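You operate a simulated robot arm through the tools that you are given. There is no shell and no other tool. Be economical: measure what you need, move in short steps, check, and stop when the job is done.

You run a simulated robot arm. Do the job below in one go: nothing can be reset, and whatever is moved stays where it is left.

JOB
Clear the jam and send the carton through with 60 mm tape ends.
Fine: stop once, guides to 32, start once, then switch off; leave the feed key.

Only the result counts: the job must be done as asked and must still hold three seconds after the hand-in. Knocking over, shifting, dropping, spilling or breaking anything else fails it.

ROBOT AND FRAMES
A 5-joint arm with a two-finger parallel gripper on a trunk, on a base that drives. Base frame: it is fixed to the floor where the robot stands at the start and does not move with it; the origin is under the middle of the robot, x ahead of it, y to its left, z up. Units: m, degrees, N and s.
It reaches about 1.134 m from its shoulder. Its first joint turns from -149.0 to 149.0 degrees. Places, roughly: guide slider [0.6, 0.2, 1]; sealer power key [0.8, 0, 1]; sealer start key [0.6, 0.1, 1]; sealer stop key [0.6, 0.1, 1]; short carton [1.1, 0.1, 0.6]; tape feed key [0.7, 0, 1]; tape knob [0.8, 0.1, 1]. Payload 1.57 kg.
The tool frame sits at the grasp point between the pads (the TCP): z along the fingers, y along the line on which they close. The tips reach 0.03 m beyond it. The gripper opens to 0.11 m. The fingers are 0.024 m wide and 0.012 m thick; the gripper's body (0.048 by 0.112 m) begins 0.078 m behind the TCP.
Orientation is that of the tool frame in the base frame, as [roll, pitch, yaw] about the fixed x, y, z axes, in that order (R = Rz(yaw) Ry(pitch) Rx(roll)). With the fingers straight down and closing along the base's y, the tool's x points along the base's -x, its y along +y and its z along -z.

CONTROLS
- The arm moves only by the tool jog_arm. Its argument "rows" is a list of rows, each a list of 7 numbers: the shift along the base's x, y, z in units of 40 mm (1.0 is 40 mm), then the turn, a rotation vector about the base's x, y, z in units of 6 degrees (1.0 is 6 degrees), then the closure in counts, from 0 (fully open) to 255 (shut). In form: [[x, y, z, wx, wy, wz, claw], ...]. A call has 1 to 8 rows; each row shifts and turns the commanded pose from where the row before left it. A call with a number of a shift or a turn outside -1 to 1 is refused whole. Rows are played at 5 a second. More than 0.05 m and 8.6 degrees between two rows, or a gripper value outside its range, and nothing of the call is played. A pose out of reach is approached as far as the arm can. The call stops where the force on the tool passes 60 N (or 10 N more than at its start, if that is more) or the arm is blocked; 0.2 s more then pass. Each finger travels about 0.072 m/s and halts on what it meets, pressing with about 43 N; the grip force reading is that of the motor and also rises with nothing between the fingers. The clock runs only during rows and for 0.2 s after the last one: add rows that do not move to give the fingers time. It gives the time, the measured TCP pose, the force on the tool (base axes), the opening and the grip force at its end, in the units of the frame above (readings bear some noise), with the torque about the TCP (base axes, N m) and any sound that the robot's microphone picked up.
- Cameras (640 x 400 px; columns grow to the right, rows downward): "scene" is now at [0.0369, 0.2122, 1.9325]; the picture's right is [-0.02, -1.00, 0.00], its down [-0.73, 0.02, -0.68] and it looks along [0.68, -0.02, -0.73] (base axes); focal length 273 px, centre (320, 200). "wrist" rides on the gripper at [0.07, 0.016, -0.141] in the tool frame; the picture's right is [-0.23, 0.97, 0.00], its down [-0.86, -0.20, -0.48] and it looks along [-0.47, -0.11, 0.88] (tool axes); focal length 222 px, centre (320, 200). There is no depth. A picture from a camera that has moved, and an enlarged one, comes with that camera's place and axes in the base frame and with its lens.
- get_image(camera): a new picture of that camera. The clock stands still meanwhile.
- raise_lower(by): slides the trunk up (or, below 0, down) by that many m; the arm and the scene camera ride with it, the base frame stays. It gives what a move gives, with no picture.
- steer(legs): drives the robot by 1 to 6 legs, each [ahead, turn to the left] in m and degrees, along the robot's own axes; the way and the turn of a leg run together, so that a leg with both is an arc; at most 1.5 m and 180 degrees a leg. The arm and the cameras ride along, it lands a little off, and it stops where it bumps. It gives what a move gives.
- aim_head(pan, tilt): turns the head with the scene camera to pan (to the left, within 155 degrees either way) and tilt (down, from -29 to 69), counted from straight ahead of the robot. It gives what a move gives.
- inspect(camera, box): a new picture of the part [left, top, right, bottom] of that camera's present view, enlarged. The clock stands still meanwhile.
- finish_job(): hands the job in; it is judged then, once.

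Work in short steps. Places have to be worked out from the pictures, the camera data and where the tool is seen: move nearer, look again, correct. Check each grasp and each placing, and mend what went wrong. You have 120 turns and 78 pictures in all, those below and enlarged ones among them. Open the gripper and draw the arm clear of the work before you hand the job in, unless the task says otherwise; then end with one line.

The tools are called by a JSON object that holds its "name" and its "arguments". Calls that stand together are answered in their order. jog_arm: Moves the arm, as the interface text tells. Its arguments: {"type":"object","properties":{"rows":{"type":"array","items":{"type":"array","items":{"type":"number"}}}},"required":["rows"]} The other tools are called the same way: raise_lower (by) slides the trunk up or down; steer (legs) drives the base; aim_head (pan, tilt) turns the head that bears the scene camera; get_image (camera) takes a picture; inspect (camera, box) takes an enlarged picture of a part of a camera's view; finish_job () hands the job in.

At the start:

```text
clock: 0.0
position: [0.6792, -0.0338, 1.2174]
ee_rot: [180.0, 0.0, 179.8]
force: [-0.4, 0.8, -0.2]
torque: [-0.02, -0.01, -0.01]
width: 0.1102
gripper_force: 0.0
trunk travel left (down, up): [-0.95, 0.02]
robot x, y, heading: [0.0007, 0.044, 0.1]
head pan, tilt: [-1.4, 46.9]
```

scene: 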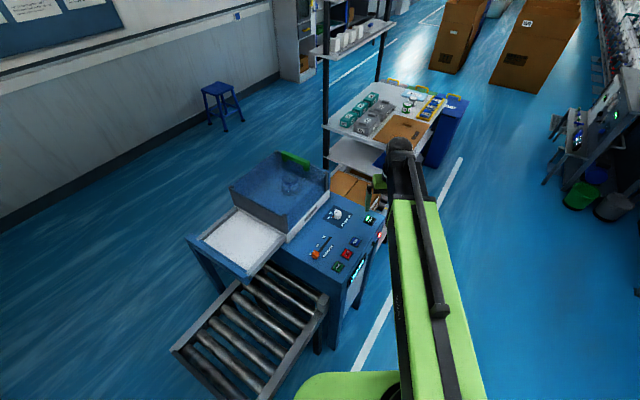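
wrist: 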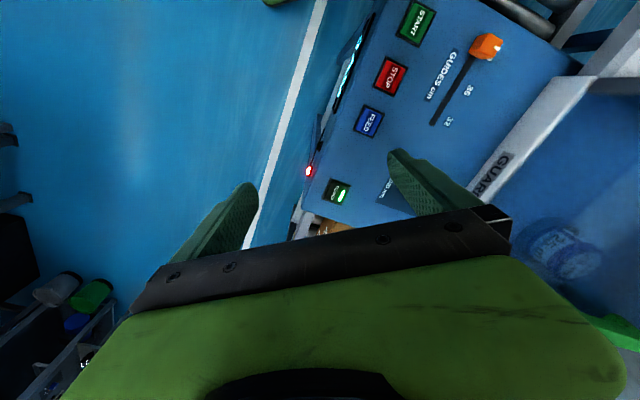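

I'll look closely at the panel and the surroundings first.

{"name": "inspect", "arguments": {"camera": "scene", "box": [180, 140, 400, 290]}}

{"name": "inspect", "arguments": {"camera": "wrist", "box": [280, 0, 600, 250]}}

```text
2.67 times, centred on (290, 215) of scene
camera zoom: at [0.0369, 0.2122, 1.9325], right [-0.02, -1.0, 0.0], down [-0.73, 0.02, -0.68], along [0.68, -0.02, -0.73], focal length 727 px, centre (400, 160)
```

zoom: 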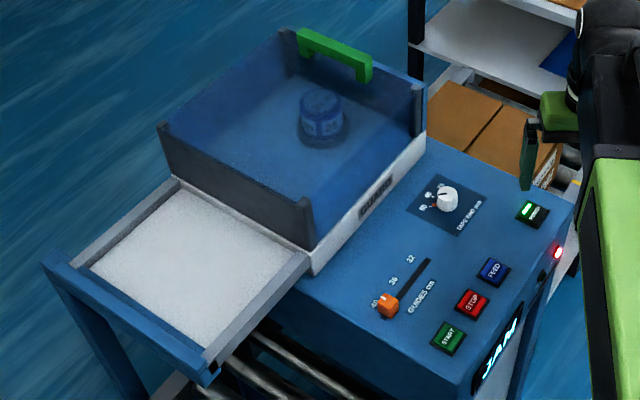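

```text
1.60 times, centred on (440, 125) of wrist
camera zoom: at [0.6088, -0.0169, 1.3585], right [0.23, 0.97, 0.0], down [0.85, -0.2, 0.48], along [0.47, -0.11, -0.88], focal length 355 px, centre (128, 320)
```

zoom: 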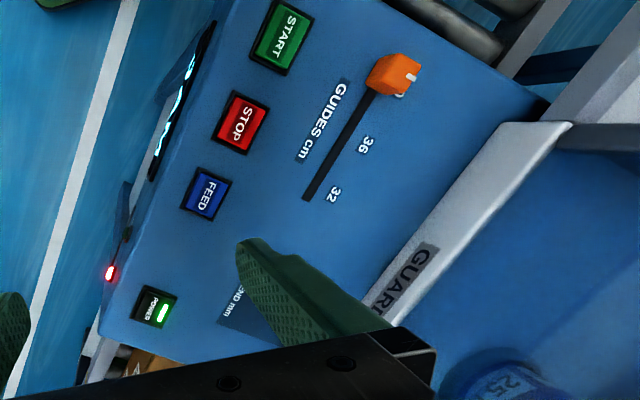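

Panel looks level at z≈0.975 and yawed about -34°. START≈(0.575,0.125), STOP≈(0.631,0.086), FEED≈(0.689,0.048), POWER≈(0.803,-0.03), slider≈(0.625,0.214). I need a closer look at the knob and the labels.

{"name": "inspect", "arguments": {"camera": "scene", "box": [310, 190, 374, 230]}}

{"name": "inspect", "arguments": {"camera": "scene", "box": [300, 220, 364, 270]}}

{"name": "inspect", "arguments": {"camera": "scene", "box": [320, 150, 400, 200]}}

```text
10.00 times, centred on (342, 210) of scene
camera zoom: at [0.0369, 0.2122, 1.9325], right [-0.02, -1.0, 0.0], down [-0.73, 0.02, -0.68], along [0.68, -0.02, -0.73], focal length 2728 px, centre (100, 100)
```

zoom: 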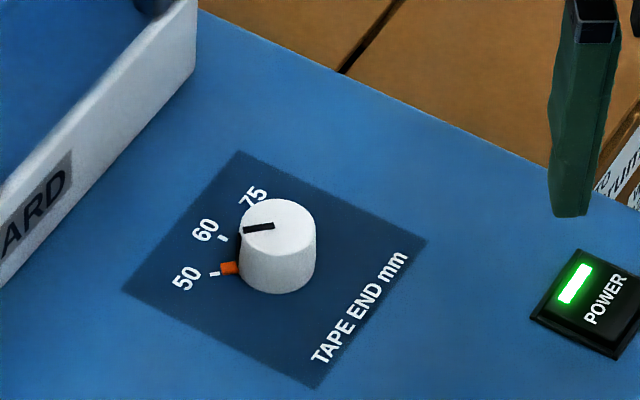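

```text
8.00 times, centred on (332, 245) of scene
camera zoom: at [0.0369, 0.2122, 1.9325], right [-0.02, -1.0, 0.0], down [-0.73, 0.02, -0.68], along [0.68, -0.02, -0.73], focal length 2182 px, centre (224, -160)
```

zoom: 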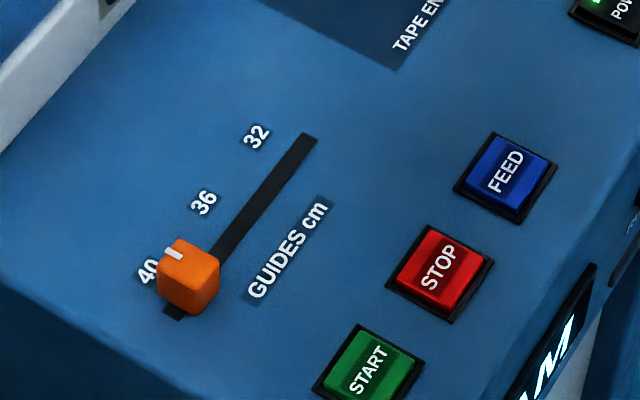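

```text
8.00 times, centred on (360, 175) of scene
camera zoom: at [0.0369, 0.2122, 1.9325], right [-0.02, -1.0, 0.0], down [-0.73, 0.02, -0.68], along [0.68, -0.02, -0.73], focal length 2182 px, centre (0, 400)
```

zoom: 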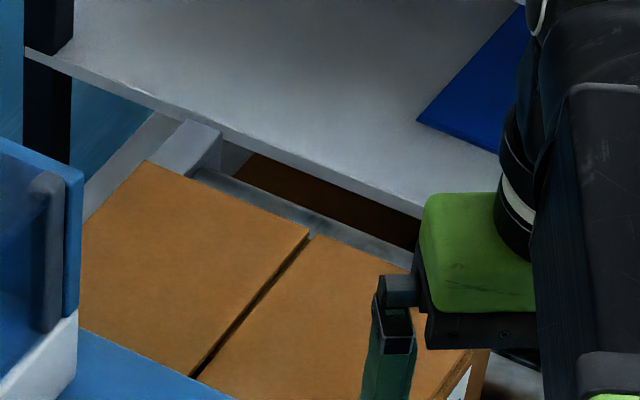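

The tape knob is at ≈(0.827,0.108) with its top at ≈1.00. It points at 50, and 60 is about 43° clockwise. Next I close the gripper, spin it to line up with the panel and hover over STOP.

{"name": "jog_arm", "arguments": {"rows": [[-0.2, 0.4, -0.1, 0, 0, 1, 255], [-0.2, 0.4, -0.2, 0, 0, 1, 255], [-0.2, 0.4, -0.3, 0, 0, 1, 255], [-0.2, 0.4, -0.4, 0, 0, 1, 255], [-0.2, 0.4, -0.5, 0, 0, 1, 255], [-0.2, 0.4, -0.5, 0, 0, 1, 255], [0, 0.4, -0.5, 0, 0, 1, 255], [0, 0.2, -0.5, 0, 0, 1, 255]]}}

{"name": "jog_arm", "arguments": {"rows": [[0, 0, -0.3, 0, 0, 1, 255], [0, 0, 0, 0, 0, 0.33, 255]]}}

{"name": "get_image", "arguments": {"camera": "wrist"}}

{"name": "get_image", "arguments": {"camera": "scene"}}

```text
clock: 1.8
position: [0.629, 0.087, 1.2175]
ee_rot: [180.0, 0.0, -131.9]
force: [-0.5, -0.1, -0.9]
torque: [-0.03, 0.01, 0.01]
width: 0.0001
gripper_force: 21.4
out of reach, approached as far as the arm can: row 1, 2, 3, 4, 5, 6, 7, 8
trunk travel left (down, up): [-0.95, 0.02]
robot x, y, heading: [0.0009, 0.0437, 0.2]
head pan, tilt: [-1.4, 46.9]
```

```text
clock: 2.4
position: [0.6296, 0.0876, 1.2172]
ee_rot: [-180.0, 0.0, -123.9]
force: [0.3, 0.8, -0.9]
torque: [0.0, 0.0, -0.01]
width: 0.0
gripper_force: 21.0
out of reach, approached as far as the arm can: row 1
trunk travel left (down, up): [-0.95, 0.02]
robot x, y, heading: [0.0029, 0.0445, -0.1]
head pan, tilt: [-1.4, 46.9]
```

```text
70 pictures are left
camera wrist: at [0.5778, 0.0384, 1.3585], right [-0.68, 0.73, 0.0], down [0.64, 0.6, 0.48], along [0.35, 0.33, -0.88], focal length 222 px, centre (320, 200)
```

wrist: 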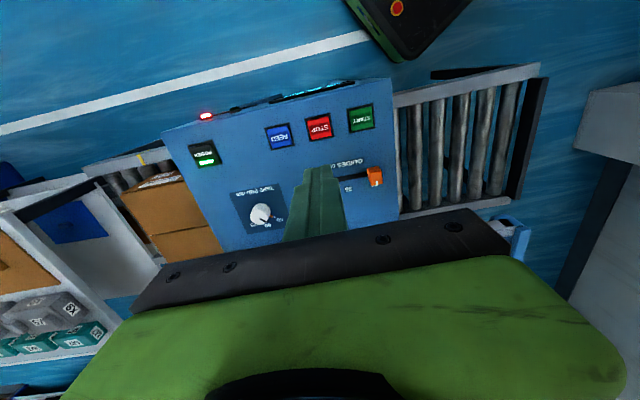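

```text
69 pictures are left
camera scene: at [0.037, 0.2122, 1.9325], right [-0.02, -1.0, 0.0], down [-0.73, 0.02, -0.68], along [0.68, -0.02, -0.73], focal length 273 px, centre (320, 200)
```

scene: 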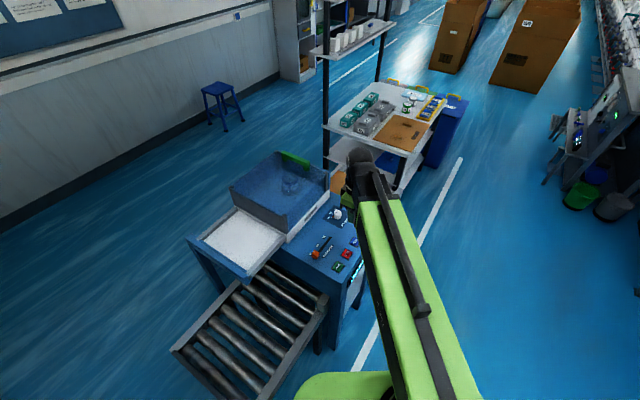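

The arm cannot go lower at this trunk height, so I lower the trunk 0.12 m.

{"name": "raise_lower", "arguments": {"by": -0.12}}

{"name": "get_image", "arguments": {"camera": "wrist"}}

{"name": "get_image", "arguments": {"camera": "scene"}}

```text
clock: 3.9
position: [0.6289, 0.0868, 1.0962]
ee_rot: [-180.0, 0.0, -124.1]
force: [-0.6, -0.3, 0.1]
torque: [0.0, 0.03, 0.0]
width: 0.0
gripper_force: 21.2
trunk travel left (down, up): [-0.83, 0.14]
robot x, y, heading: [0.003, 0.0409, -0.1]
head pan, tilt: [-1.4, 46.9]
```

```text
68 pictures are left
camera wrist: at [0.5777, 0.0384, 1.2386], right [-0.68, 0.73, 0.0], down [0.64, 0.6, 0.48], along [0.35, 0.32, -0.88], focal length 222 px, centre (320, 200)
```

wrist: 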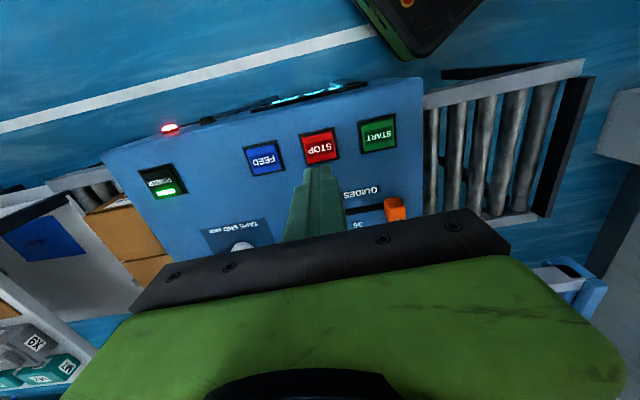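

```text
67 pictures are left
camera scene: at [0.0369, 0.2121, 1.8126], right [-0.02, -1.0, 0.0], down [-0.73, 0.02, -0.68], along [0.68, -0.02, -0.73], focal length 273 px, centre (320, 200)
```

scene: 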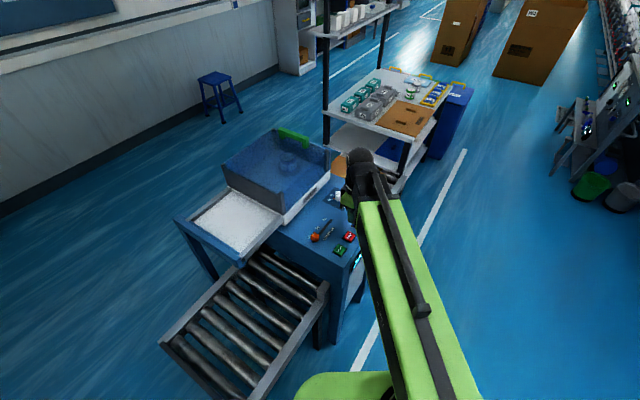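

STOP checks out at (0.629,0.086). I raise the arm, then drop the trunk further, so that the arm has downward travel left.

{"name": "jog_arm", "arguments": {"rows": [[0, 0, 1, 0, 0, 0, 255], [0, 0, 1, 0, 0, 0, 255], [0, 0, 1, 0, 0, 0, 255], [0, 0, 1, 0, 0, 0, 255]]}}

{"name": "raise_lower", "arguments": {"by": -0.18}}

{"name": "jog_arm", "arguments": {"rows": [[0, 0, -0.5, 0, 0, 0, 255], [0, 0, -0.5, 0, 0, 0, 255]]}}

```text
clock: 4.9
position: [0.629, 0.0884, 1.0973]
ee_rot: [-180.0, 0.0, -124.1]
force: [-0.5, 0.1, 0.0]
torque: [0.01, 0.0, 0.02]
width: 0.0
gripper_force: 21.5
out of reach, approached as far as the arm can: row 1, 2, 3, 4
trunk travel left (down, up): [-0.83, 0.14]
robot x, y, heading: [0.0015, 0.0451, -0.0]
head pan, tilt: [-1.4, 46.9]
```

```text
clock: 6.0
position: [0.6273, 0.0881, 1.0022]
ee_rot: [-180.0, 0.2, -124.1]
force: [-7.9, 0.7, 93.6]
torque: [-0.19, 0.51, -0.01]
width: 0.0
gripper_force: 20.9
trunk travel left (down, up): [-0.733, 0.237]
robot x, y, heading: [0.0001, 0.0444, 0.0]
head pan, tilt: [-1.4, 46.9]
heard: click
stopped: the force on the tool passed its limit at 415 N (the readings are from after the stop); the commanded pose is now the measured one
```

```text
clock: 6.7
position: [0.6298, 0.0875, 1.0009]
ee_rot: [-179.7, 0.3, -124.0]
force: [-9.1, 0.2, 18.6]
torque: [-0.02, 0.33, -0.02]
width: 0.0
gripper_force: 21.2
out of reach, approached as far as the arm can: row 1, 2
trunk travel left (down, up): [-0.733, 0.237]
robot x, y, heading: [0.0026, 0.0448, 0.1]
head pan, tilt: [-1.4, 46.9]
```

I chained those calls too eagerly: the trunk move pressed STOP itself, with one click. Height evidently has to come from the trunk. I rise clear and look.

{"name": "raise_lower", "arguments": {"by": 0.1}}

{"name": "get_image", "arguments": {"camera": "wrist"}}

{"name": "inspect", "arguments": {"camera": "scene", "box": [200, 130, 420, 290]}}

```text
clock: 8.0
position: [0.6327, 0.0875, 1.0995]
ee_rot: [-179.7, 0.2, -124.0]
force: [-0.3, 0.2, -0.3]
torque: [-0.02, 0.03, 0.02]
width: 0.0002
gripper_force: 21.3
trunk travel left (down, up): [-0.833, 0.137]
robot x, y, heading: [-0.0032, 0.042, -0.1]
head pan, tilt: [-1.4, 46.9]
```

```text
66 pictures are left
camera wrist: at [0.5789, 0.0385, 1.241], right [-0.68, 0.73, 0.0], down [0.64, 0.6, 0.48], along [0.36, 0.33, -0.88], focal length 222 px, centre (320, 200)
```

wrist: 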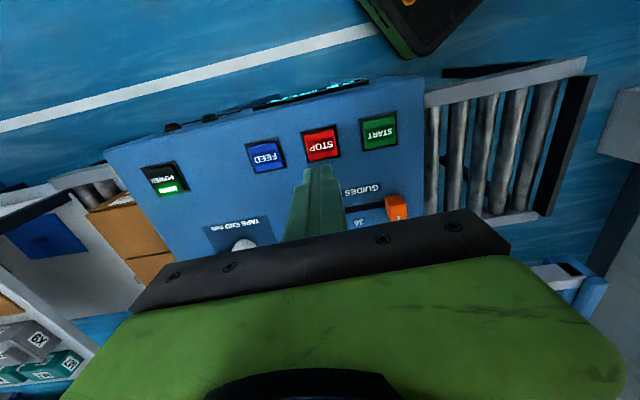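

```text
2.50 times, centred on (310, 210) of scene
camera zoom: at [0.0371, 0.2122, 1.8153], right [-0.02, -1.0, 0.0], down [-0.73, 0.02, -0.68], along [0.68, -0.02, -0.73], focal length 682 px, centre (345, 175)
```

zoom: 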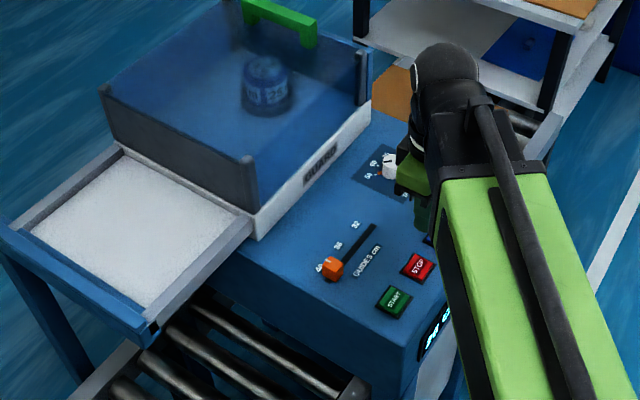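

The red jam lamp is now off. I read the display from the wrist camera.

{"name": "inspect", "arguments": {"camera": "wrist", "box": [140, 70, 420, 245]}}

```text
2.29 times, centred on (280, 158) of wrist
camera zoom: at [0.5789, 0.0385, 1.241], right [-0.68, 0.73, 0.0], down [0.64, 0.6, 0.48], along [0.36, 0.33, -0.88], focal length 508 px, centre (411, 297)
```

zoom: 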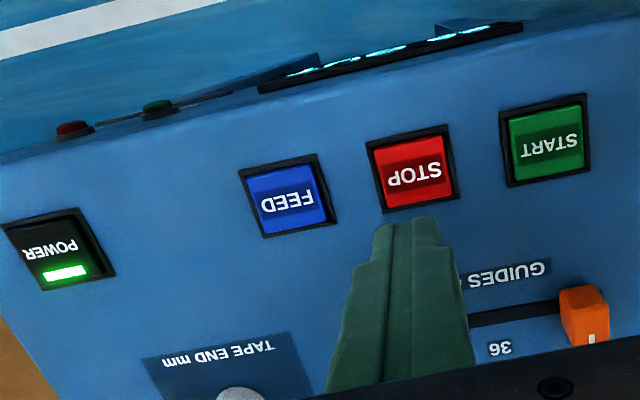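

STOP is done: lamp off, one click. Now I move above the slider with the fingers partly open.

{"name": "jog_arm", "arguments": {"rows": [[0, 0.8, 0, 0, 0, 0, 110], [-0.08, 0.8, 0, 0, 0, 0, 110], [-0.08, 0.8, 0, 0, 0, 0, 110], [0, 0.76, 0, 0, 0, 0, 110], [0, 0, 0, 0, 0, 0, 110]]}}

{"name": "get_image", "arguments": {"camera": "wrist"}}

{"name": "inspect", "arguments": {"camera": "scene", "box": [260, 170, 400, 270]}}

```text
clock: 9.2
position: [0.6263, 0.2128, 1.1001]
ee_rot: [-179.7, 0.3, -124.1]
force: [0.0, -0.1, 1.0]
torque: [0.03, 0.02, 0.03]
width: 0.0626
gripper_force: 0.0
trunk travel left (down, up): [-0.833, 0.137]
robot x, y, heading: [0.0028, 0.0431, 0.0]
head pan, tilt: [-1.4, 46.9]
```

```text
63 pictures are left
camera wrist: at [0.5734, 0.1648, 1.241], right [-0.68, 0.73, 0.0], down [0.64, 0.6, 0.48], along [0.36, 0.33, -0.88], focal length 222 px, centre (320, 200)
```

wrist: 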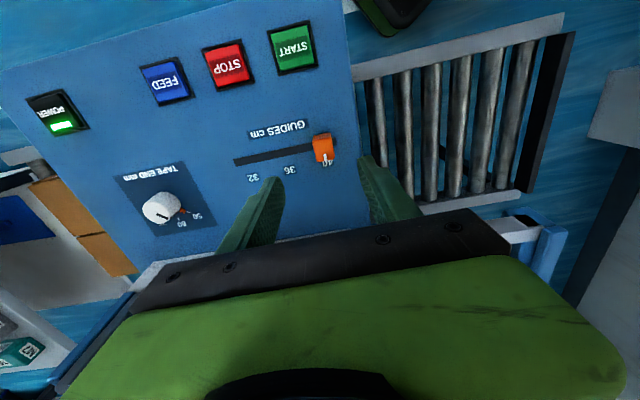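

```text
4.00 times, centred on (330, 220) of scene
camera zoom: at [0.0371, 0.212, 1.8153], right [-0.02, -1.0, 0.0], down [-0.73, 0.02, -0.68], along [0.68, -0.02, -0.73], focal length 1091 px, centre (280, 120)
```

zoom: 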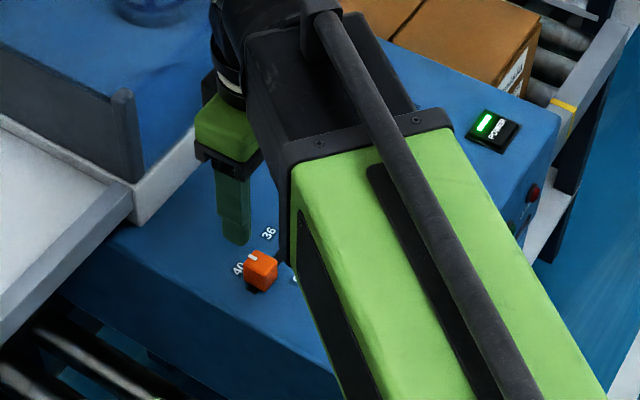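

The tool is centred on the slider (estimated (0.624,0.215)). I lower in two steps with a check between.

{"name": "raise_lower", "arguments": {"by": -0.06}}

{"name": "get_image", "arguments": {"camera": "wrist"}}

{"name": "inspect", "arguments": {"camera": "scene", "box": [270, 180, 370, 250]}}

```text
clock: 10.2
position: [0.6254, 0.2137, 1.0398]
ee_rot: [-179.8, 0.2, -124.0]
force: [0.3, 0.2, -0.6]
torque: [-0.02, 0.0, -0.02]
width: 0.0628
gripper_force: 0.1
trunk travel left (down, up): [-0.773, 0.197]
robot x, y, heading: [0.0001, 0.0443, -0.0]
head pan, tilt: [-1.4, 46.9]
```

```text
61 pictures are left
camera wrist: at [0.5735, 0.1645, 1.181], right [-0.68, 0.73, 0.0], down [0.64, 0.6, 0.48], along [0.36, 0.33, -0.88], focal length 222 px, centre (320, 200)
```

wrist: 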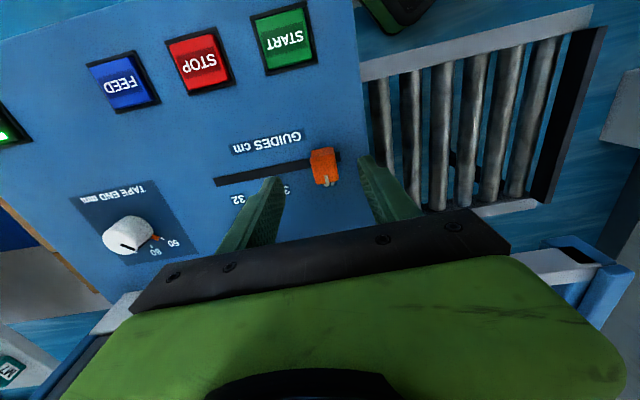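

```text
5.71 times, centred on (320, 215) of scene
camera zoom: at [0.0371, 0.2121, 1.7553], right [-0.02, -1.0, 0.0], down [-0.73, 0.02, -0.68], along [0.68, -0.02, -0.73], focal length 1559 px, centre (320, 114)
```

zoom: 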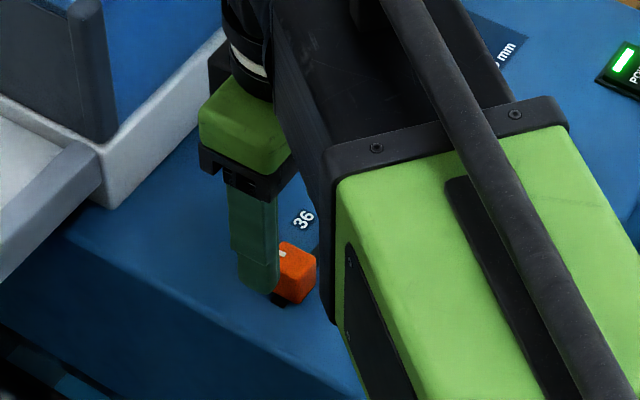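

Well centred. I lower 0.03 more and then close on the cap.

{"name": "raise_lower", "arguments": {"by": -0.03}}

{"name": "jog_arm", "arguments": {"rows": [[0, 0, 0, 0, 0, 0, 200], [0, 0, 0, 0, 0, 0, 230], [0, 0, 0, 0, 0, 0, 230], [0, 0, 0, 0, 0, 0, 230]]}}

{"name": "get_image", "arguments": {"camera": "wrist"}}

{"name": "inspect", "arguments": {"camera": "scene", "box": [270, 180, 370, 250]}}

```text
clock: 10.9
position: [0.6264, 0.2141, 1.0106]
ee_rot: [-179.7, 0.2, -124.1]
force: [0.0, 0.2, 0.4]
torque: [-0.01, -0.03, 0.02]
width: 0.0628
gripper_force: 0.1
trunk travel left (down, up): [-0.743, 0.227]
robot x, y, heading: [0.0045, 0.0437, 0.0]
head pan, tilt: [-1.4, 46.9]
```

```text
clock: 11.9
position: [0.6263, 0.2142, 1.0105]
ee_rot: [-179.7, 0.2, -124.2]
force: [-4.0, 2.7, -0.9]
torque: [0.01, 0.42, -0.92]
width: 0.0221
gripper_force: 34.7
trunk travel left (down, up): [-0.743, 0.227]
robot x, y, heading: [0.0011, 0.0453, -0.1]
head pan, tilt: [-1.4, 46.9]
```

```text
59 pictures are left
camera wrist: at [0.5732, 0.1648, 1.1511], right [-0.68, 0.73, 0.0], down [0.64, 0.6, 0.48], along [0.36, 0.32, -0.88], focal length 222 px, centre (320, 200)
```

wrist: 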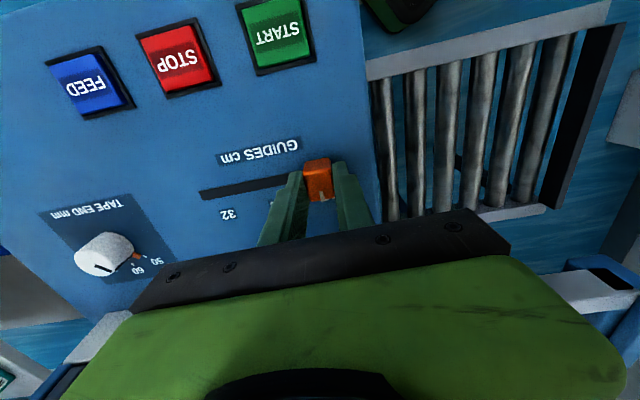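

```text
5.71 times, centred on (320, 215) of scene
camera zoom: at [0.0369, 0.2125, 1.7253], right [-0.02, -1.0, 0.0], down [-0.73, 0.02, -0.68], along [0.68, -0.02, -0.73], focal length 1559 px, centre (320, 114)
```

zoom: 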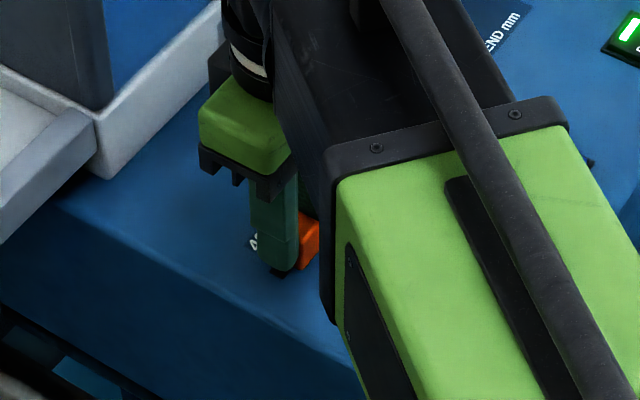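

The cap is gripped (22 mm). I slide it 0.09 m along the slot toward 32, then check.

{"name": "jog_arm", "arguments": {"rows": [[0.31, -0.213, 0, 0, 0, 0, 230], [0.31, -0.213, 0, 0, 0, 0, 230], [0.31, -0.213, 0, 0, 0, 0, 230], [0.31, -0.213, 0, 0, 0, 0, 230], [0.31, -0.213, 0, 0, 0, 0, 230], [0.31, -0.213, 0, 0, 0, 0, 230]]}}

{"name": "get_image", "arguments": {"camera": "wrist"}}

{"name": "inspect", "arguments": {"camera": "scene", "box": [270, 160, 370, 240]}}

```text
clock: 13.3
position: [0.7004, 0.1611, 1.0111]
ee_rot: [-179.7, 0.1, -124.2]
force: [-0.1, -4.2, -0.4]
torque: [0.46, 0.14, -0.87]
width: 0.0219
gripper_force: 35.1
trunk travel left (down, up): [-0.743, 0.227]
robot x, y, heading: [0.0014, 0.0453, 0.1]
head pan, tilt: [-1.4, 46.9]
```

```text
57 pictures are left
camera wrist: at [0.6483, 0.1124, 1.1511], right [-0.68, 0.73, 0.0], down [0.64, 0.6, 0.48], along [0.36, 0.32, -0.88], focal length 222 px, centre (320, 200)
```

wrist: 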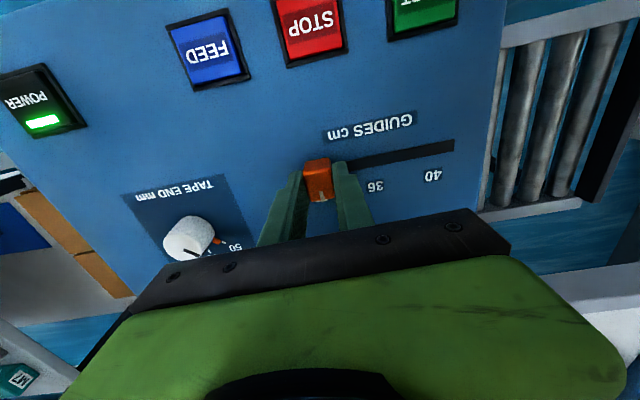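

```text
5.00 times, centred on (320, 200) of scene
camera zoom: at [0.0372, 0.2115, 1.7254], right [-0.02, -1.0, 0.0], down [-0.73, 0.02, -0.68], along [0.68, -0.02, -0.73], focal length 1364 px, centre (320, 200)
```

zoom: 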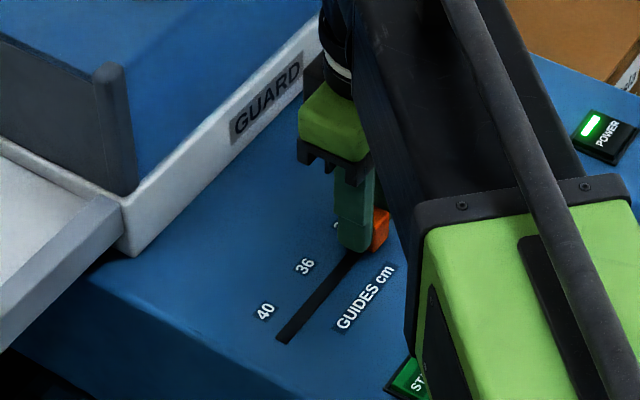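

Projected on the slot, the labels are about 49.8 mm apart, so about 8 mm is left. I move that far, then release and verify.

{"name": "jog_arm", "arguments": {"rows": [[0.085, -0.058, 0, 0, 0, 0, 230], [0.08, -0.055, 0, 0, 0, 0, 230], [0, 0, 0, 0, 0, 0, 230], [0, 0, 0, 0, 0, 0, 150], [0, 0, 0, 0, 0, 0, 130], [0, 0, 0, 0, 0, 0, 130]]}}

{"name": "raise_lower", "arguments": {"by": 0.1}}

{"name": "inspect", "arguments": {"camera": "wrist", "box": [130, 50, 490, 275]}}

{"name": "inspect", "arguments": {"camera": "scene", "box": [270, 160, 370, 240]}}

```text
clock: 14.7
position: [0.7058, 0.1583, 1.0096]
ee_rot: [-179.7, 0.2, -124.1]
force: [0.9, -0.4, -0.3]
torque: [-0.02, 0.01, 0.0]
width: 0.054
gripper_force: 0.1
trunk travel left (down, up): [-0.743, 0.227]
robot x, y, heading: [0.0013, 0.0435, -0.0]
head pan, tilt: [-1.4, 46.9]
```

```text
clock: 16.1
position: [0.7073, 0.1585, 1.1098]
ee_rot: [-179.7, 0.2, -124.1]
force: [-0.3, -0.3, 0.5]
torque: [-0.03, -0.03, 0.0]
width: 0.0541
gripper_force: 0.0
trunk travel left (down, up): [-0.843, 0.127]
robot x, y, heading: [0.0004, 0.0462, 0.1]
head pan, tilt: [-1.4, 46.9]
```

```text
1.78 times, centred on (310, 162) of wrist
camera zoom: at [0.6546, 0.1091, 1.2509], right [-0.68, 0.73, 0.0], down [0.64, 0.6, 0.48], along [0.36, 0.33, -0.88], focal length 395 px, centre (338, 267)
```

zoom: 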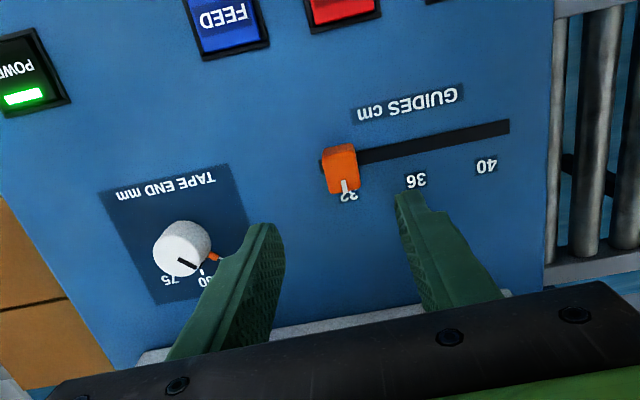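

```text
5.00 times, centred on (320, 200) of scene
camera zoom: at [0.0373, 0.2123, 1.8253], right [-0.02, -1.0, 0.0], down [-0.73, 0.02, -0.68], along [0.68, -0.02, -0.73], focal length 1364 px, centre (320, 200)
```

zoom: 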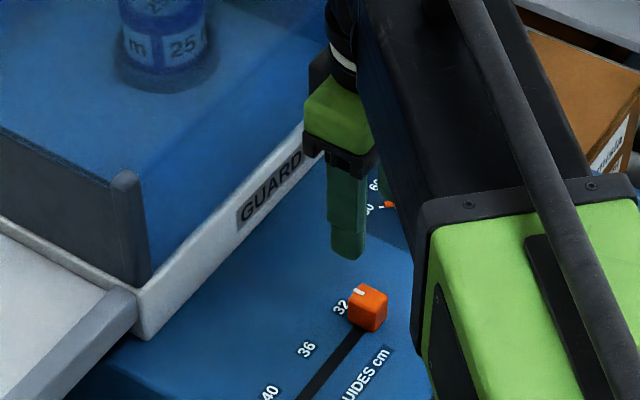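

The slider mark lines up with 32. Next is the tape knob at ≈(0.824,0.110): I move above it with the fingers open and look.

{"name": "jog_arm", "arguments": {"rows": [[0.73, -0.3, 0, 0, 0, 0, 90], [0.73, -0.3, 0, 0, 0, 0, 90], [0.73, -0.3, 0, 0, 0, 0, 90], [0.73, -0.3, 0, 0, 0, 0, 90], [0, 0, 0, 0, 0, 0, 90]]}}

{"name": "raise_lower", "arguments": {"by": -0.03}}

{"name": "get_image", "arguments": {"camera": "wrist"}}

{"name": "inspect", "arguments": {"camera": "scene", "box": [290, 150, 390, 230]}}

```text
clock: 17.3
position: [0.8229, 0.1098, 1.1095]
ee_rot: [-179.7, 0.2, -124.0]
force: [0.1, 0.0, 0.2]
torque: [-0.01, 0.02, 0.01]
width: 0.0713
gripper_force: 0.2
trunk travel left (down, up): [-0.843, 0.127]
robot x, y, heading: [-0.003, 0.0489, -0.3]
head pan, tilt: [-1.4, 46.9]
```

```text
clock: 18.0
position: [0.8231, 0.1087, 1.08]
ee_rot: [-179.6, 0.1, -124.2]
force: [0.1, -0.9, 0.5]
torque: [0.01, 0.0, -0.04]
width: 0.0711
gripper_force: 0.0
trunk travel left (down, up): [-0.813, 0.157]
robot x, y, heading: [0.0008, 0.0442, -0.1]
head pan, tilt: [-1.4, 46.9]
```

```text
53 pictures are left
camera wrist: at [0.771, 0.0605, 1.221], right [-0.68, 0.73, 0.0], down [0.64, 0.6, 0.48], along [0.36, 0.33, -0.88], focal length 222 px, centre (320, 200)
```

wrist: 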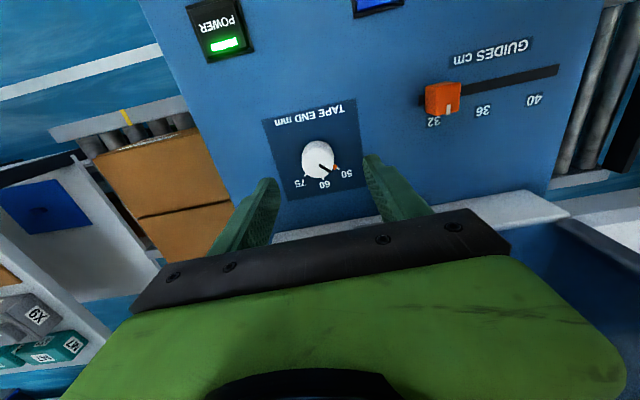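

```text
5.00 times, centred on (340, 190) of scene
camera zoom: at [0.0371, 0.2121, 1.7953], right [-0.02, -1.0, 0.0], down [-0.73, 0.02, -0.68], along [0.68, -0.02, -0.73], focal length 1364 px, centre (220, 250)
```

zoom: 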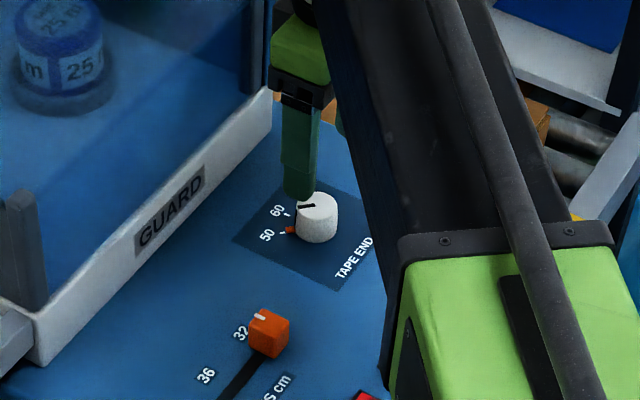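

The knob is at ≈(0.825,0.110), essentially centred. I nudge 2 mm, lower around the knob with the tips at ≈0.982, and close.

{"name": "jog_arm", "arguments": {"rows": [[0.05, 0, 0, 0, 0, 0, 90], [0, 0, 0, 0, 0, 0, 90]]}}

{"name": "raise_lower", "arguments": {"by": -0.066}}

{"name": "get_image", "arguments": {"camera": "wrist"}}

```text
clock: 18.6
position: [0.826, 0.11, 1.0799]
ee_rot: [-179.8, 0.2, -124.1]
force: [0.3, 0.2, -0.7]
torque: [0.0, -0.01, -0.01]
width: 0.0714
gripper_force: 0.1
trunk travel left (down, up): [-0.813, 0.157]
robot x, y, heading: [-0.0005, 0.0406, 0.4]
head pan, tilt: [-1.4, 46.9]
```

```text
clock: 19.7
position: [0.8248, 0.1094, 1.0145]
ee_rot: [-179.7, 0.3, -124.1]
force: [-0.1, -0.4, 1.1]
torque: [0.02, 0.0, 0.02]
width: 0.0711
gripper_force: 0.1
trunk travel left (down, up): [-0.747, 0.223]
robot x, y, heading: [0.0012, 0.0452, -0.1]
head pan, tilt: [-1.4, 46.9]
```

```text
51 pictures are left
camera wrist: at [0.7732, 0.0606, 1.155], right [-0.68, 0.73, 0.0], down [0.64, 0.6, 0.48], along [0.36, 0.33, -0.88], focal length 222 px, centre (320, 200)
```

wrist: 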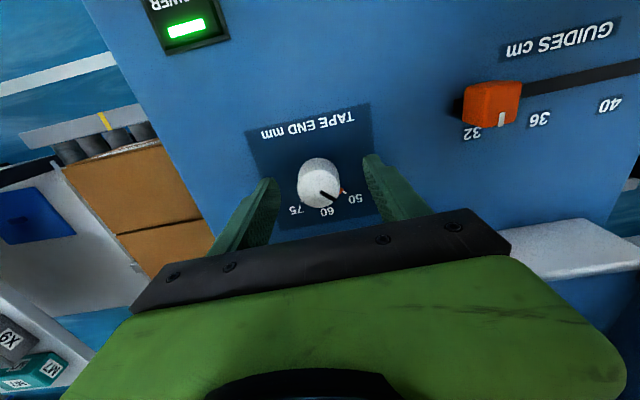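

Knob centred between the pads. I close on it and turn clockwise about 42°.

{"name": "jog_arm", "arguments": {"rows": [[0, 0, 0, 0, 0, 0, 180], [0, 0, 0, 0, 0, 0, 210], [0, 0, 0, 0, 0, 0, 210], [0, 0, 0, 0, 0, 0, 210]]}}

{"name": "get_image", "arguments": {"camera": "wrist"}}

```text
clock: 20.7
position: [0.8267, 0.1085, 1.0139]
ee_rot: [-179.5, 0.4, -124.1]
force: [22.0, -8.2, 16.5]
torque: [-0.51, -0.62, -0.13]
width: 0.0344
gripper_force: 42.0
trunk travel left (down, up): [-0.747, 0.223]
robot x, y, heading: [0.0057, 0.0424, 0.1]
head pan, tilt: [-1.4, 46.9]
```

```text
50 pictures are left
camera wrist: at [0.7746, 0.0592, 1.1547], right [-0.68, 0.73, -0.01], down [0.64, 0.6, 0.48], along [0.36, 0.32, -0.88], focal length 222 px, centre (320, 200)
```

wrist: 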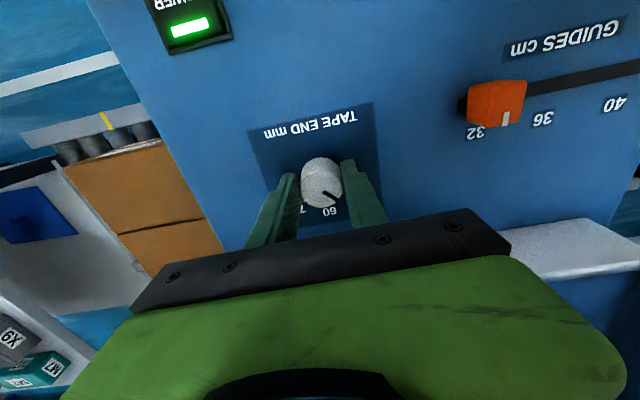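

Gripped at 34 mm with a small offset load. I relieve it by about 1.5 mm and turn the knob -42°.

{"name": "jog_arm", "arguments": {"rows": [[0.045, -0.025, 0, 0, 0, 0, 210], [0, 0, 0, 0, 0, -1, 210], [0, 0, 0, 0, 0, -1, 210], [0, 0, 0, 0, 0, -1, 210], [0, 0, 0, 0, 0, -1, 210], [0, 0, 0, 0, 0, -1, 210], [0, 0, 0, 0, 0, -1, 210], [0, 0, 0, 0, 0, -1, 210]]}}

{"name": "get_image", "arguments": {"camera": "wrist"}}

{"name": "inspect", "arguments": {"camera": "scene", "box": [310, 150, 390, 210]}}

```text
clock: 22.5
position: [0.8255, 0.1117, 1.0139]
ee_rot: [-179.8, 0.0, -166.2]
force: [-24.6, 13.3, -21.9]
torque: [0.15, 0.81, 0.12]
width: 0.0343
gripper_force: 42.1
trunk travel left (down, up): [-0.747, 0.223]
robot x, y, heading: [-0.0003, 0.043, 0.1]
head pan, tilt: [-1.4, 46.9]
```

```text
49 pictures are left
camera wrist: at [0.755, 0.1105, 1.1552], right [-0.01, 1.0, 0.0], down [0.88, 0.01, 0.48], along [0.48, 0.0, -0.88], focal length 222 px, centre (320, 200)
```

wrist: 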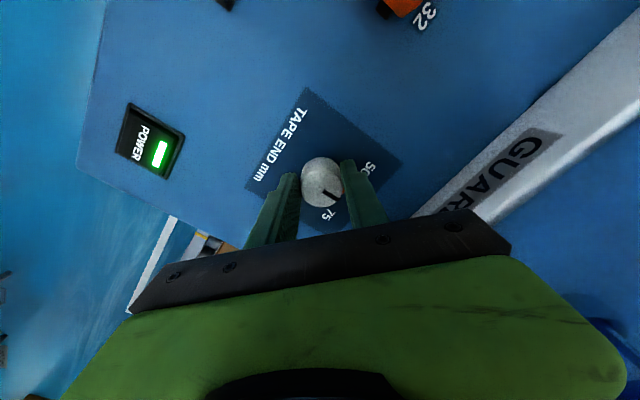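

```text
6.67 times, centred on (350, 180) of scene
camera zoom: at [0.0366, 0.2142, 1.7289], right [-0.02, -1.0, 0.0], down [-0.73, 0.02, -0.68], along [0.68, -0.02, -0.73], focal length 1818 px, centre (120, 333)
```

zoom: 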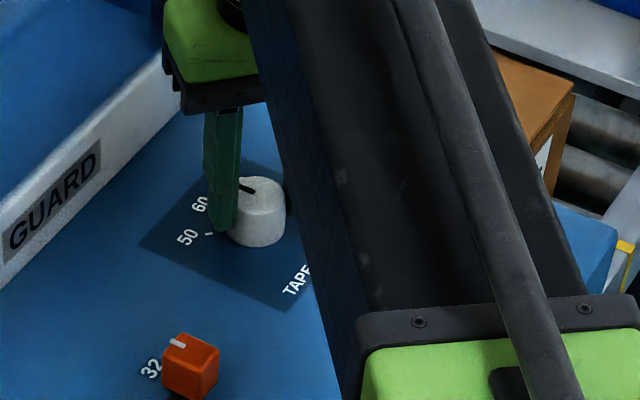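

The knob turned with the gripper. I release, lift and check the pointer.

{"name": "jog_arm", "arguments": {"rows": [[0, 0, 0, 0, 0, 0, 150], [0, 0, 0, 0, 0, 0, 90], [0, 0, 0, 0, 0, 0, 90]]}}

{"name": "raise_lower", "arguments": {"by": 0.06}}

{"name": "inspect", "arguments": {"camera": "wrist", "box": [240, 80, 400, 240]}}

{"name": "inspect", "arguments": {"camera": "scene", "box": [310, 160, 374, 210]}}

```text
clock: 23.3
position: [0.8277, 0.1076, 1.0149]
ee_rot: [-179.7, 0.2, -166.2]
force: [-0.6, 2.0, 0.4]
torque: [0.03, 0.01, 0.02]
width: 0.0714
gripper_force: 0.0
trunk travel left (down, up): [-0.747, 0.223]
robot x, y, heading: [0.0018, 0.0418, 0.2]
head pan, tilt: [-1.4, 46.9]
```

```text
clock: 24.3
position: [0.8275, 0.1085, 1.0749]
ee_rot: [-179.7, 0.2, -166.1]
force: [-0.4, 0.3, -0.4]
torque: [0.01, 0.0, -0.03]
width: 0.0712
gripper_force: 0.0
trunk travel left (down, up): [-0.807, 0.163]
robot x, y, heading: [0.0059, 0.0427, 0.2]
head pan, tilt: [-1.4, 46.9]
```

```text
2.50 times, centred on (320, 160) of wrist
camera zoom: at [0.7563, 0.1082, 1.2149], right [-0.01, 1.0, 0.0], down [0.88, 0.01, 0.48], along [0.48, 0.0, -0.88], focal length 555 px, centre (320, 300)
```

zoom: 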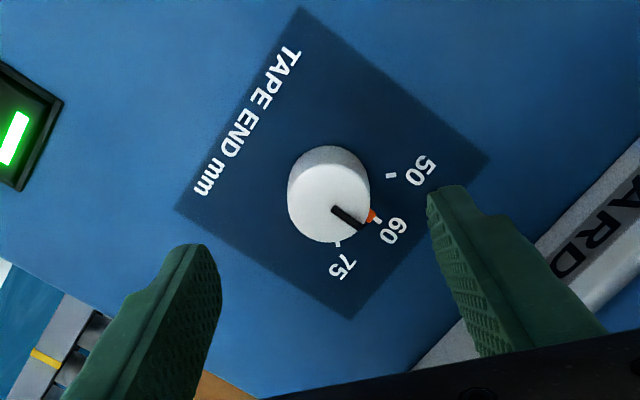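

```text
8.00 times, centred on (342, 185) of scene
camera zoom: at [0.0373, 0.2123, 1.7893], right [-0.02, -1.0, 0.0], down [-0.73, 0.02, -0.68], along [0.68, -0.02, -0.73], focal length 2182 px, centre (144, 320)
```

zoom: 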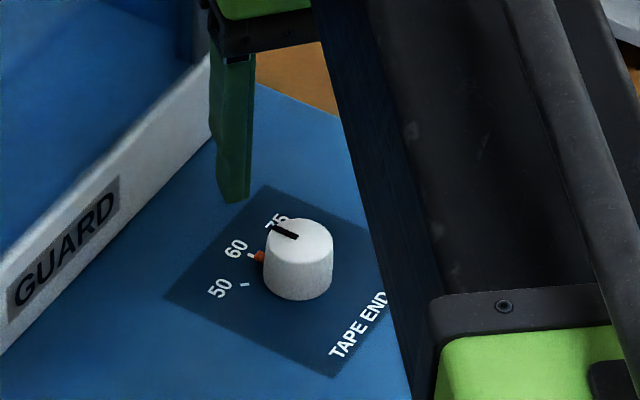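

The pointer sits on 60. Next I close the gripper and move over START, rechecking the slider and START position on the way.

{"name": "jog_arm", "arguments": {"rows": [[-0.79, 0.05, 0, 0, 0, 0, 255], [-0.79, 0.05, 0, 0, 0, 0, 255], [-0.79, 0.05, 0, 0, 0, 0, 255], [-0.79, 0.05, 0, 0, 0, 0, 255], [-0.79, 0.05, 0, 0, 0, 0, 255], [-0.79, 0.05, 0, 0, 0, 0, 255], [-0.79, 0.05, 0, 0, 0, 0, 255], [-0.79, 0.05, 0, 0, 0, 0, 255]]}}

{"name": "get_image", "arguments": {"camera": "wrist"}}

{"name": "inspect", "arguments": {"camera": "scene", "box": [280, 160, 380, 240]}}

```text
clock: 26.1
position: [0.5728, 0.1235, 1.0749]
ee_rot: [-179.6, 0.1, -166.1]
force: [-0.8, 0.7, 0.3]
torque: [0.03, 0.0, 0.01]
width: 0.0001
gripper_force: 21.5
trunk travel left (down, up): [-0.807, 0.163]
robot x, y, heading: [0.0018, 0.0403, 0.1]
head pan, tilt: [-1.4, 46.9]
```

```text
45 pictures are left
camera wrist: at [0.5019, 0.1234, 1.2152], right [-0.01, 1.0, 0.0], down [0.88, 0.01, 0.48], along [0.48, 0.0, -0.88], focal length 222 px, centre (320, 200)
```

wrist: 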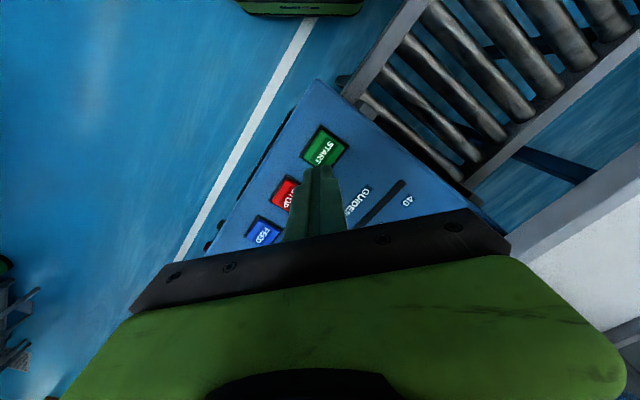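

```text
5.00 times, centred on (330, 200) of scene
camera zoom: at [0.0366, 0.2122, 1.7893], right [-0.02, -1.0, 0.0], down [-0.73, 0.02, -0.68], along [0.68, -0.02, -0.73], focal length 1364 px, centre (270, 200)
```

zoom: 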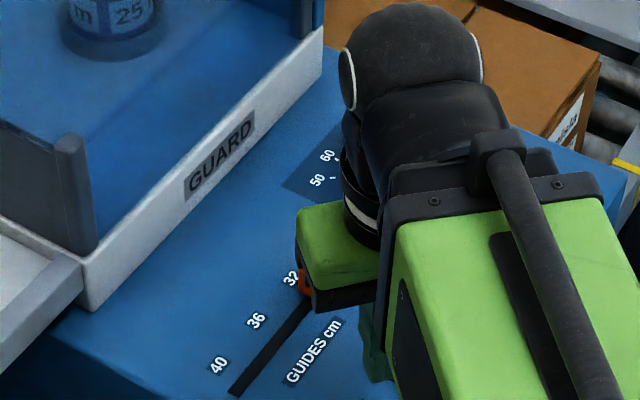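

The slider checks within about 1 mm of 32 by projection. START is under the tips, so I nudge a hair and lower to just above it.

{"name": "jog_arm", "arguments": {"rows": [[-0.05, 0.06, 0, 0, 0, 0, 255], [0, 0, 0, 0, 0, 0, 255]]}}

{"name": "raise_lower", "arguments": {"by": -0.057}}

{"name": "get_image", "arguments": {"camera": "wrist"}}

```text
clock: 26.7
position: [0.5721, 0.1259, 1.0739]
ee_rot: [-179.7, 0.2, -166.1]
force: [-0.1, 0.7, 0.1]
torque: [0.0, -0.04, 0.03]
width: 0.0
gripper_force: 21.5
trunk travel left (down, up): [-0.807, 0.163]
robot x, y, heading: [0.0035, 0.0434, 0.1]
head pan, tilt: [-1.4, 46.9]
```

```text
clock: 27.6
position: [0.5726, 0.1269, 1.0172]
ee_rot: [-179.7, 0.2, -166.1]
force: [0.0, 1.0, -0.2]
torque: [0.02, 0.03, -0.03]
width: 0.0
gripper_force: 21.2
trunk travel left (down, up): [-0.75, 0.22]
robot x, y, heading: [0.0033, 0.0432, 0.1]
head pan, tilt: [-1.4, 46.9]
```

```text
43 pictures are left
camera wrist: at [0.5011, 0.1261, 1.158], right [-0.01, 1.0, 0.0], down [0.88, 0.01, 0.48], along [0.48, 0.0, -0.88], focal length 222 px, centre (320, 200)
```

wrist: 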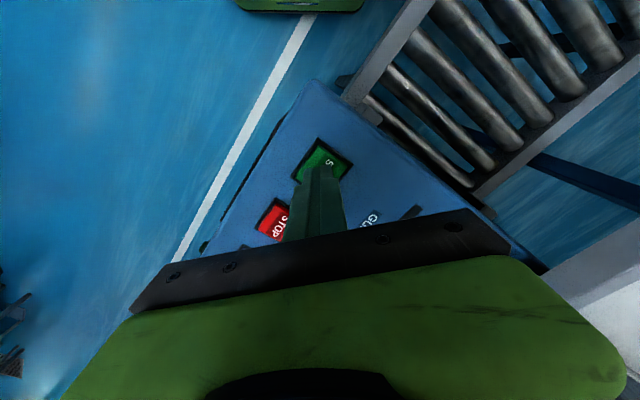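

The key centre works out to ≈(0.570,0.127), right under the tips. I press in small steps.

{"name": "raise_lower", "arguments": {"by": -0.01}}

```text
clock: 28.2
position: [0.5725, 0.1262, 1.0067]
ee_rot: [-179.7, 0.2, -166.1]
force: [0.2, 0.4, 0.0]
torque: [0.0, -0.02, 0.03]
width: 0.0
gripper_force: 21.6
trunk travel left (down, up): [-0.74, 0.23]
robot x, y, heading: [0.003, 0.0427, -0.0]
head pan, tilt: [-1.4, 46.9]
```

Nothing touched yet, so I take a smaller step.

{"name": "raise_lower", "arguments": {"by": -0.004}}

```text
clock: 28.8
position: [0.5737, 0.1276, 1.003]
ee_rot: [-179.8, 0.2, -166.1]
force: [1.7, 0.1, 6.1]
torque: [0.0, -0.01, -0.02]
width: 0.0
gripper_force: 21.4
trunk travel left (down, up): [-0.736, 0.234]
robot x, y, heading: [-0.001, 0.0427, -0.1]
head pan, tilt: [-1.4, 46.9]
heard: click
```

A click at light force. I retract and look.

{"name": "raise_lower", "arguments": {"by": 0.08}}

{"name": "get_image", "arguments": {"camera": "scene"}}

{"name": "get_image", "arguments": {"camera": "wrist"}}

```text
clock: 29.9
position: [0.5728, 0.1268, 1.0818]
ee_rot: [-179.8, 0.3, -166.1]
force: [0.2, -0.4, 1.1]
torque: [0.0, -0.05, 0.0]
width: 0.0
gripper_force: 21.3
trunk travel left (down, up): [-0.816, 0.154]
robot x, y, heading: [0.0021, 0.045, 0.0]
head pan, tilt: [-1.4, 46.9]
```

```text
42 pictures are left
camera scene: at [0.0372, 0.2123, 1.7983], right [-0.02, -1.0, 0.0], down [-0.73, 0.02, -0.68], along [0.68, -0.02, -0.73], focal length 273 px, centre (320, 200)
```

scene: 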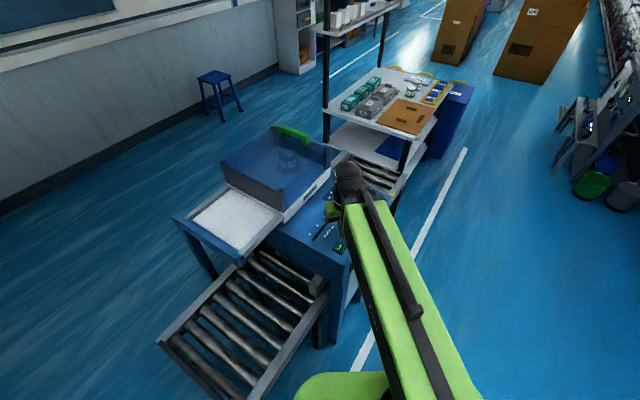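

```text
41 pictures are left
camera wrist: at [0.5012, 0.1262, 1.224], right [-0.01, 1.0, 0.0], down [0.88, 0.01, 0.48], along [0.48, 0.0, -0.88], focal length 222 px, centre (320, 200)
```

wrist: 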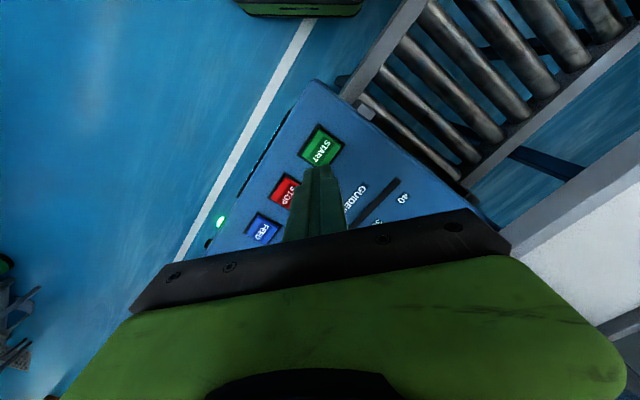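

The green lamp is on and the carton is moving through. I let the clock run in place and watch for it to come out.

{"name": "jog_arm", "arguments": {"rows": [[0, 0, 0, 0, 0, 0, 255], [0, 0, 0, 0, 0, 0, 255], [0, 0, 0, 0, 0, 0, 255], [0, 0, 0, 0, 0, 0, 255], [0, 0, 0, 0, 0, 0, 255], [0, 0, 0, 0, 0, 0, 255], [0, 0, 0, 0, 0, 0, 255], [0, 0, 0, 0, 0, 0, 255]]}}

{"name": "get_image", "arguments": {"camera": "scene"}}

```text
clock: 31.7
position: [0.5717, 0.1271, 1.0823]
ee_rot: [-179.8, 0.2, -166.1]
force: [0.1, -0.1, -0.4]
torque: [0.02, -0.01, 0.02]
width: 0.0003
gripper_force: 21.5
trunk travel left (down, up): [-0.816, 0.154]
robot x, y, heading: [-0.0017, 0.0421, -0.1]
head pan, tilt: [-1.4, 46.9]
```

```text
40 pictures are left
camera scene: at [0.0371, 0.2122, 1.7983], right [-0.02, -1.0, 0.0], down [-0.73, 0.02, -0.68], along [0.68, -0.02, -0.73], focal length 273 px, centre (320, 200)
```

scene: 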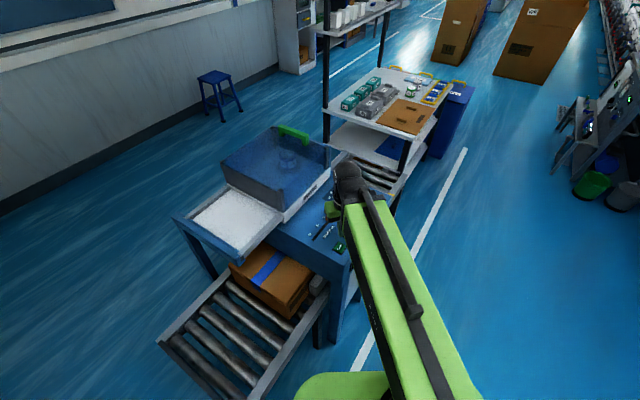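

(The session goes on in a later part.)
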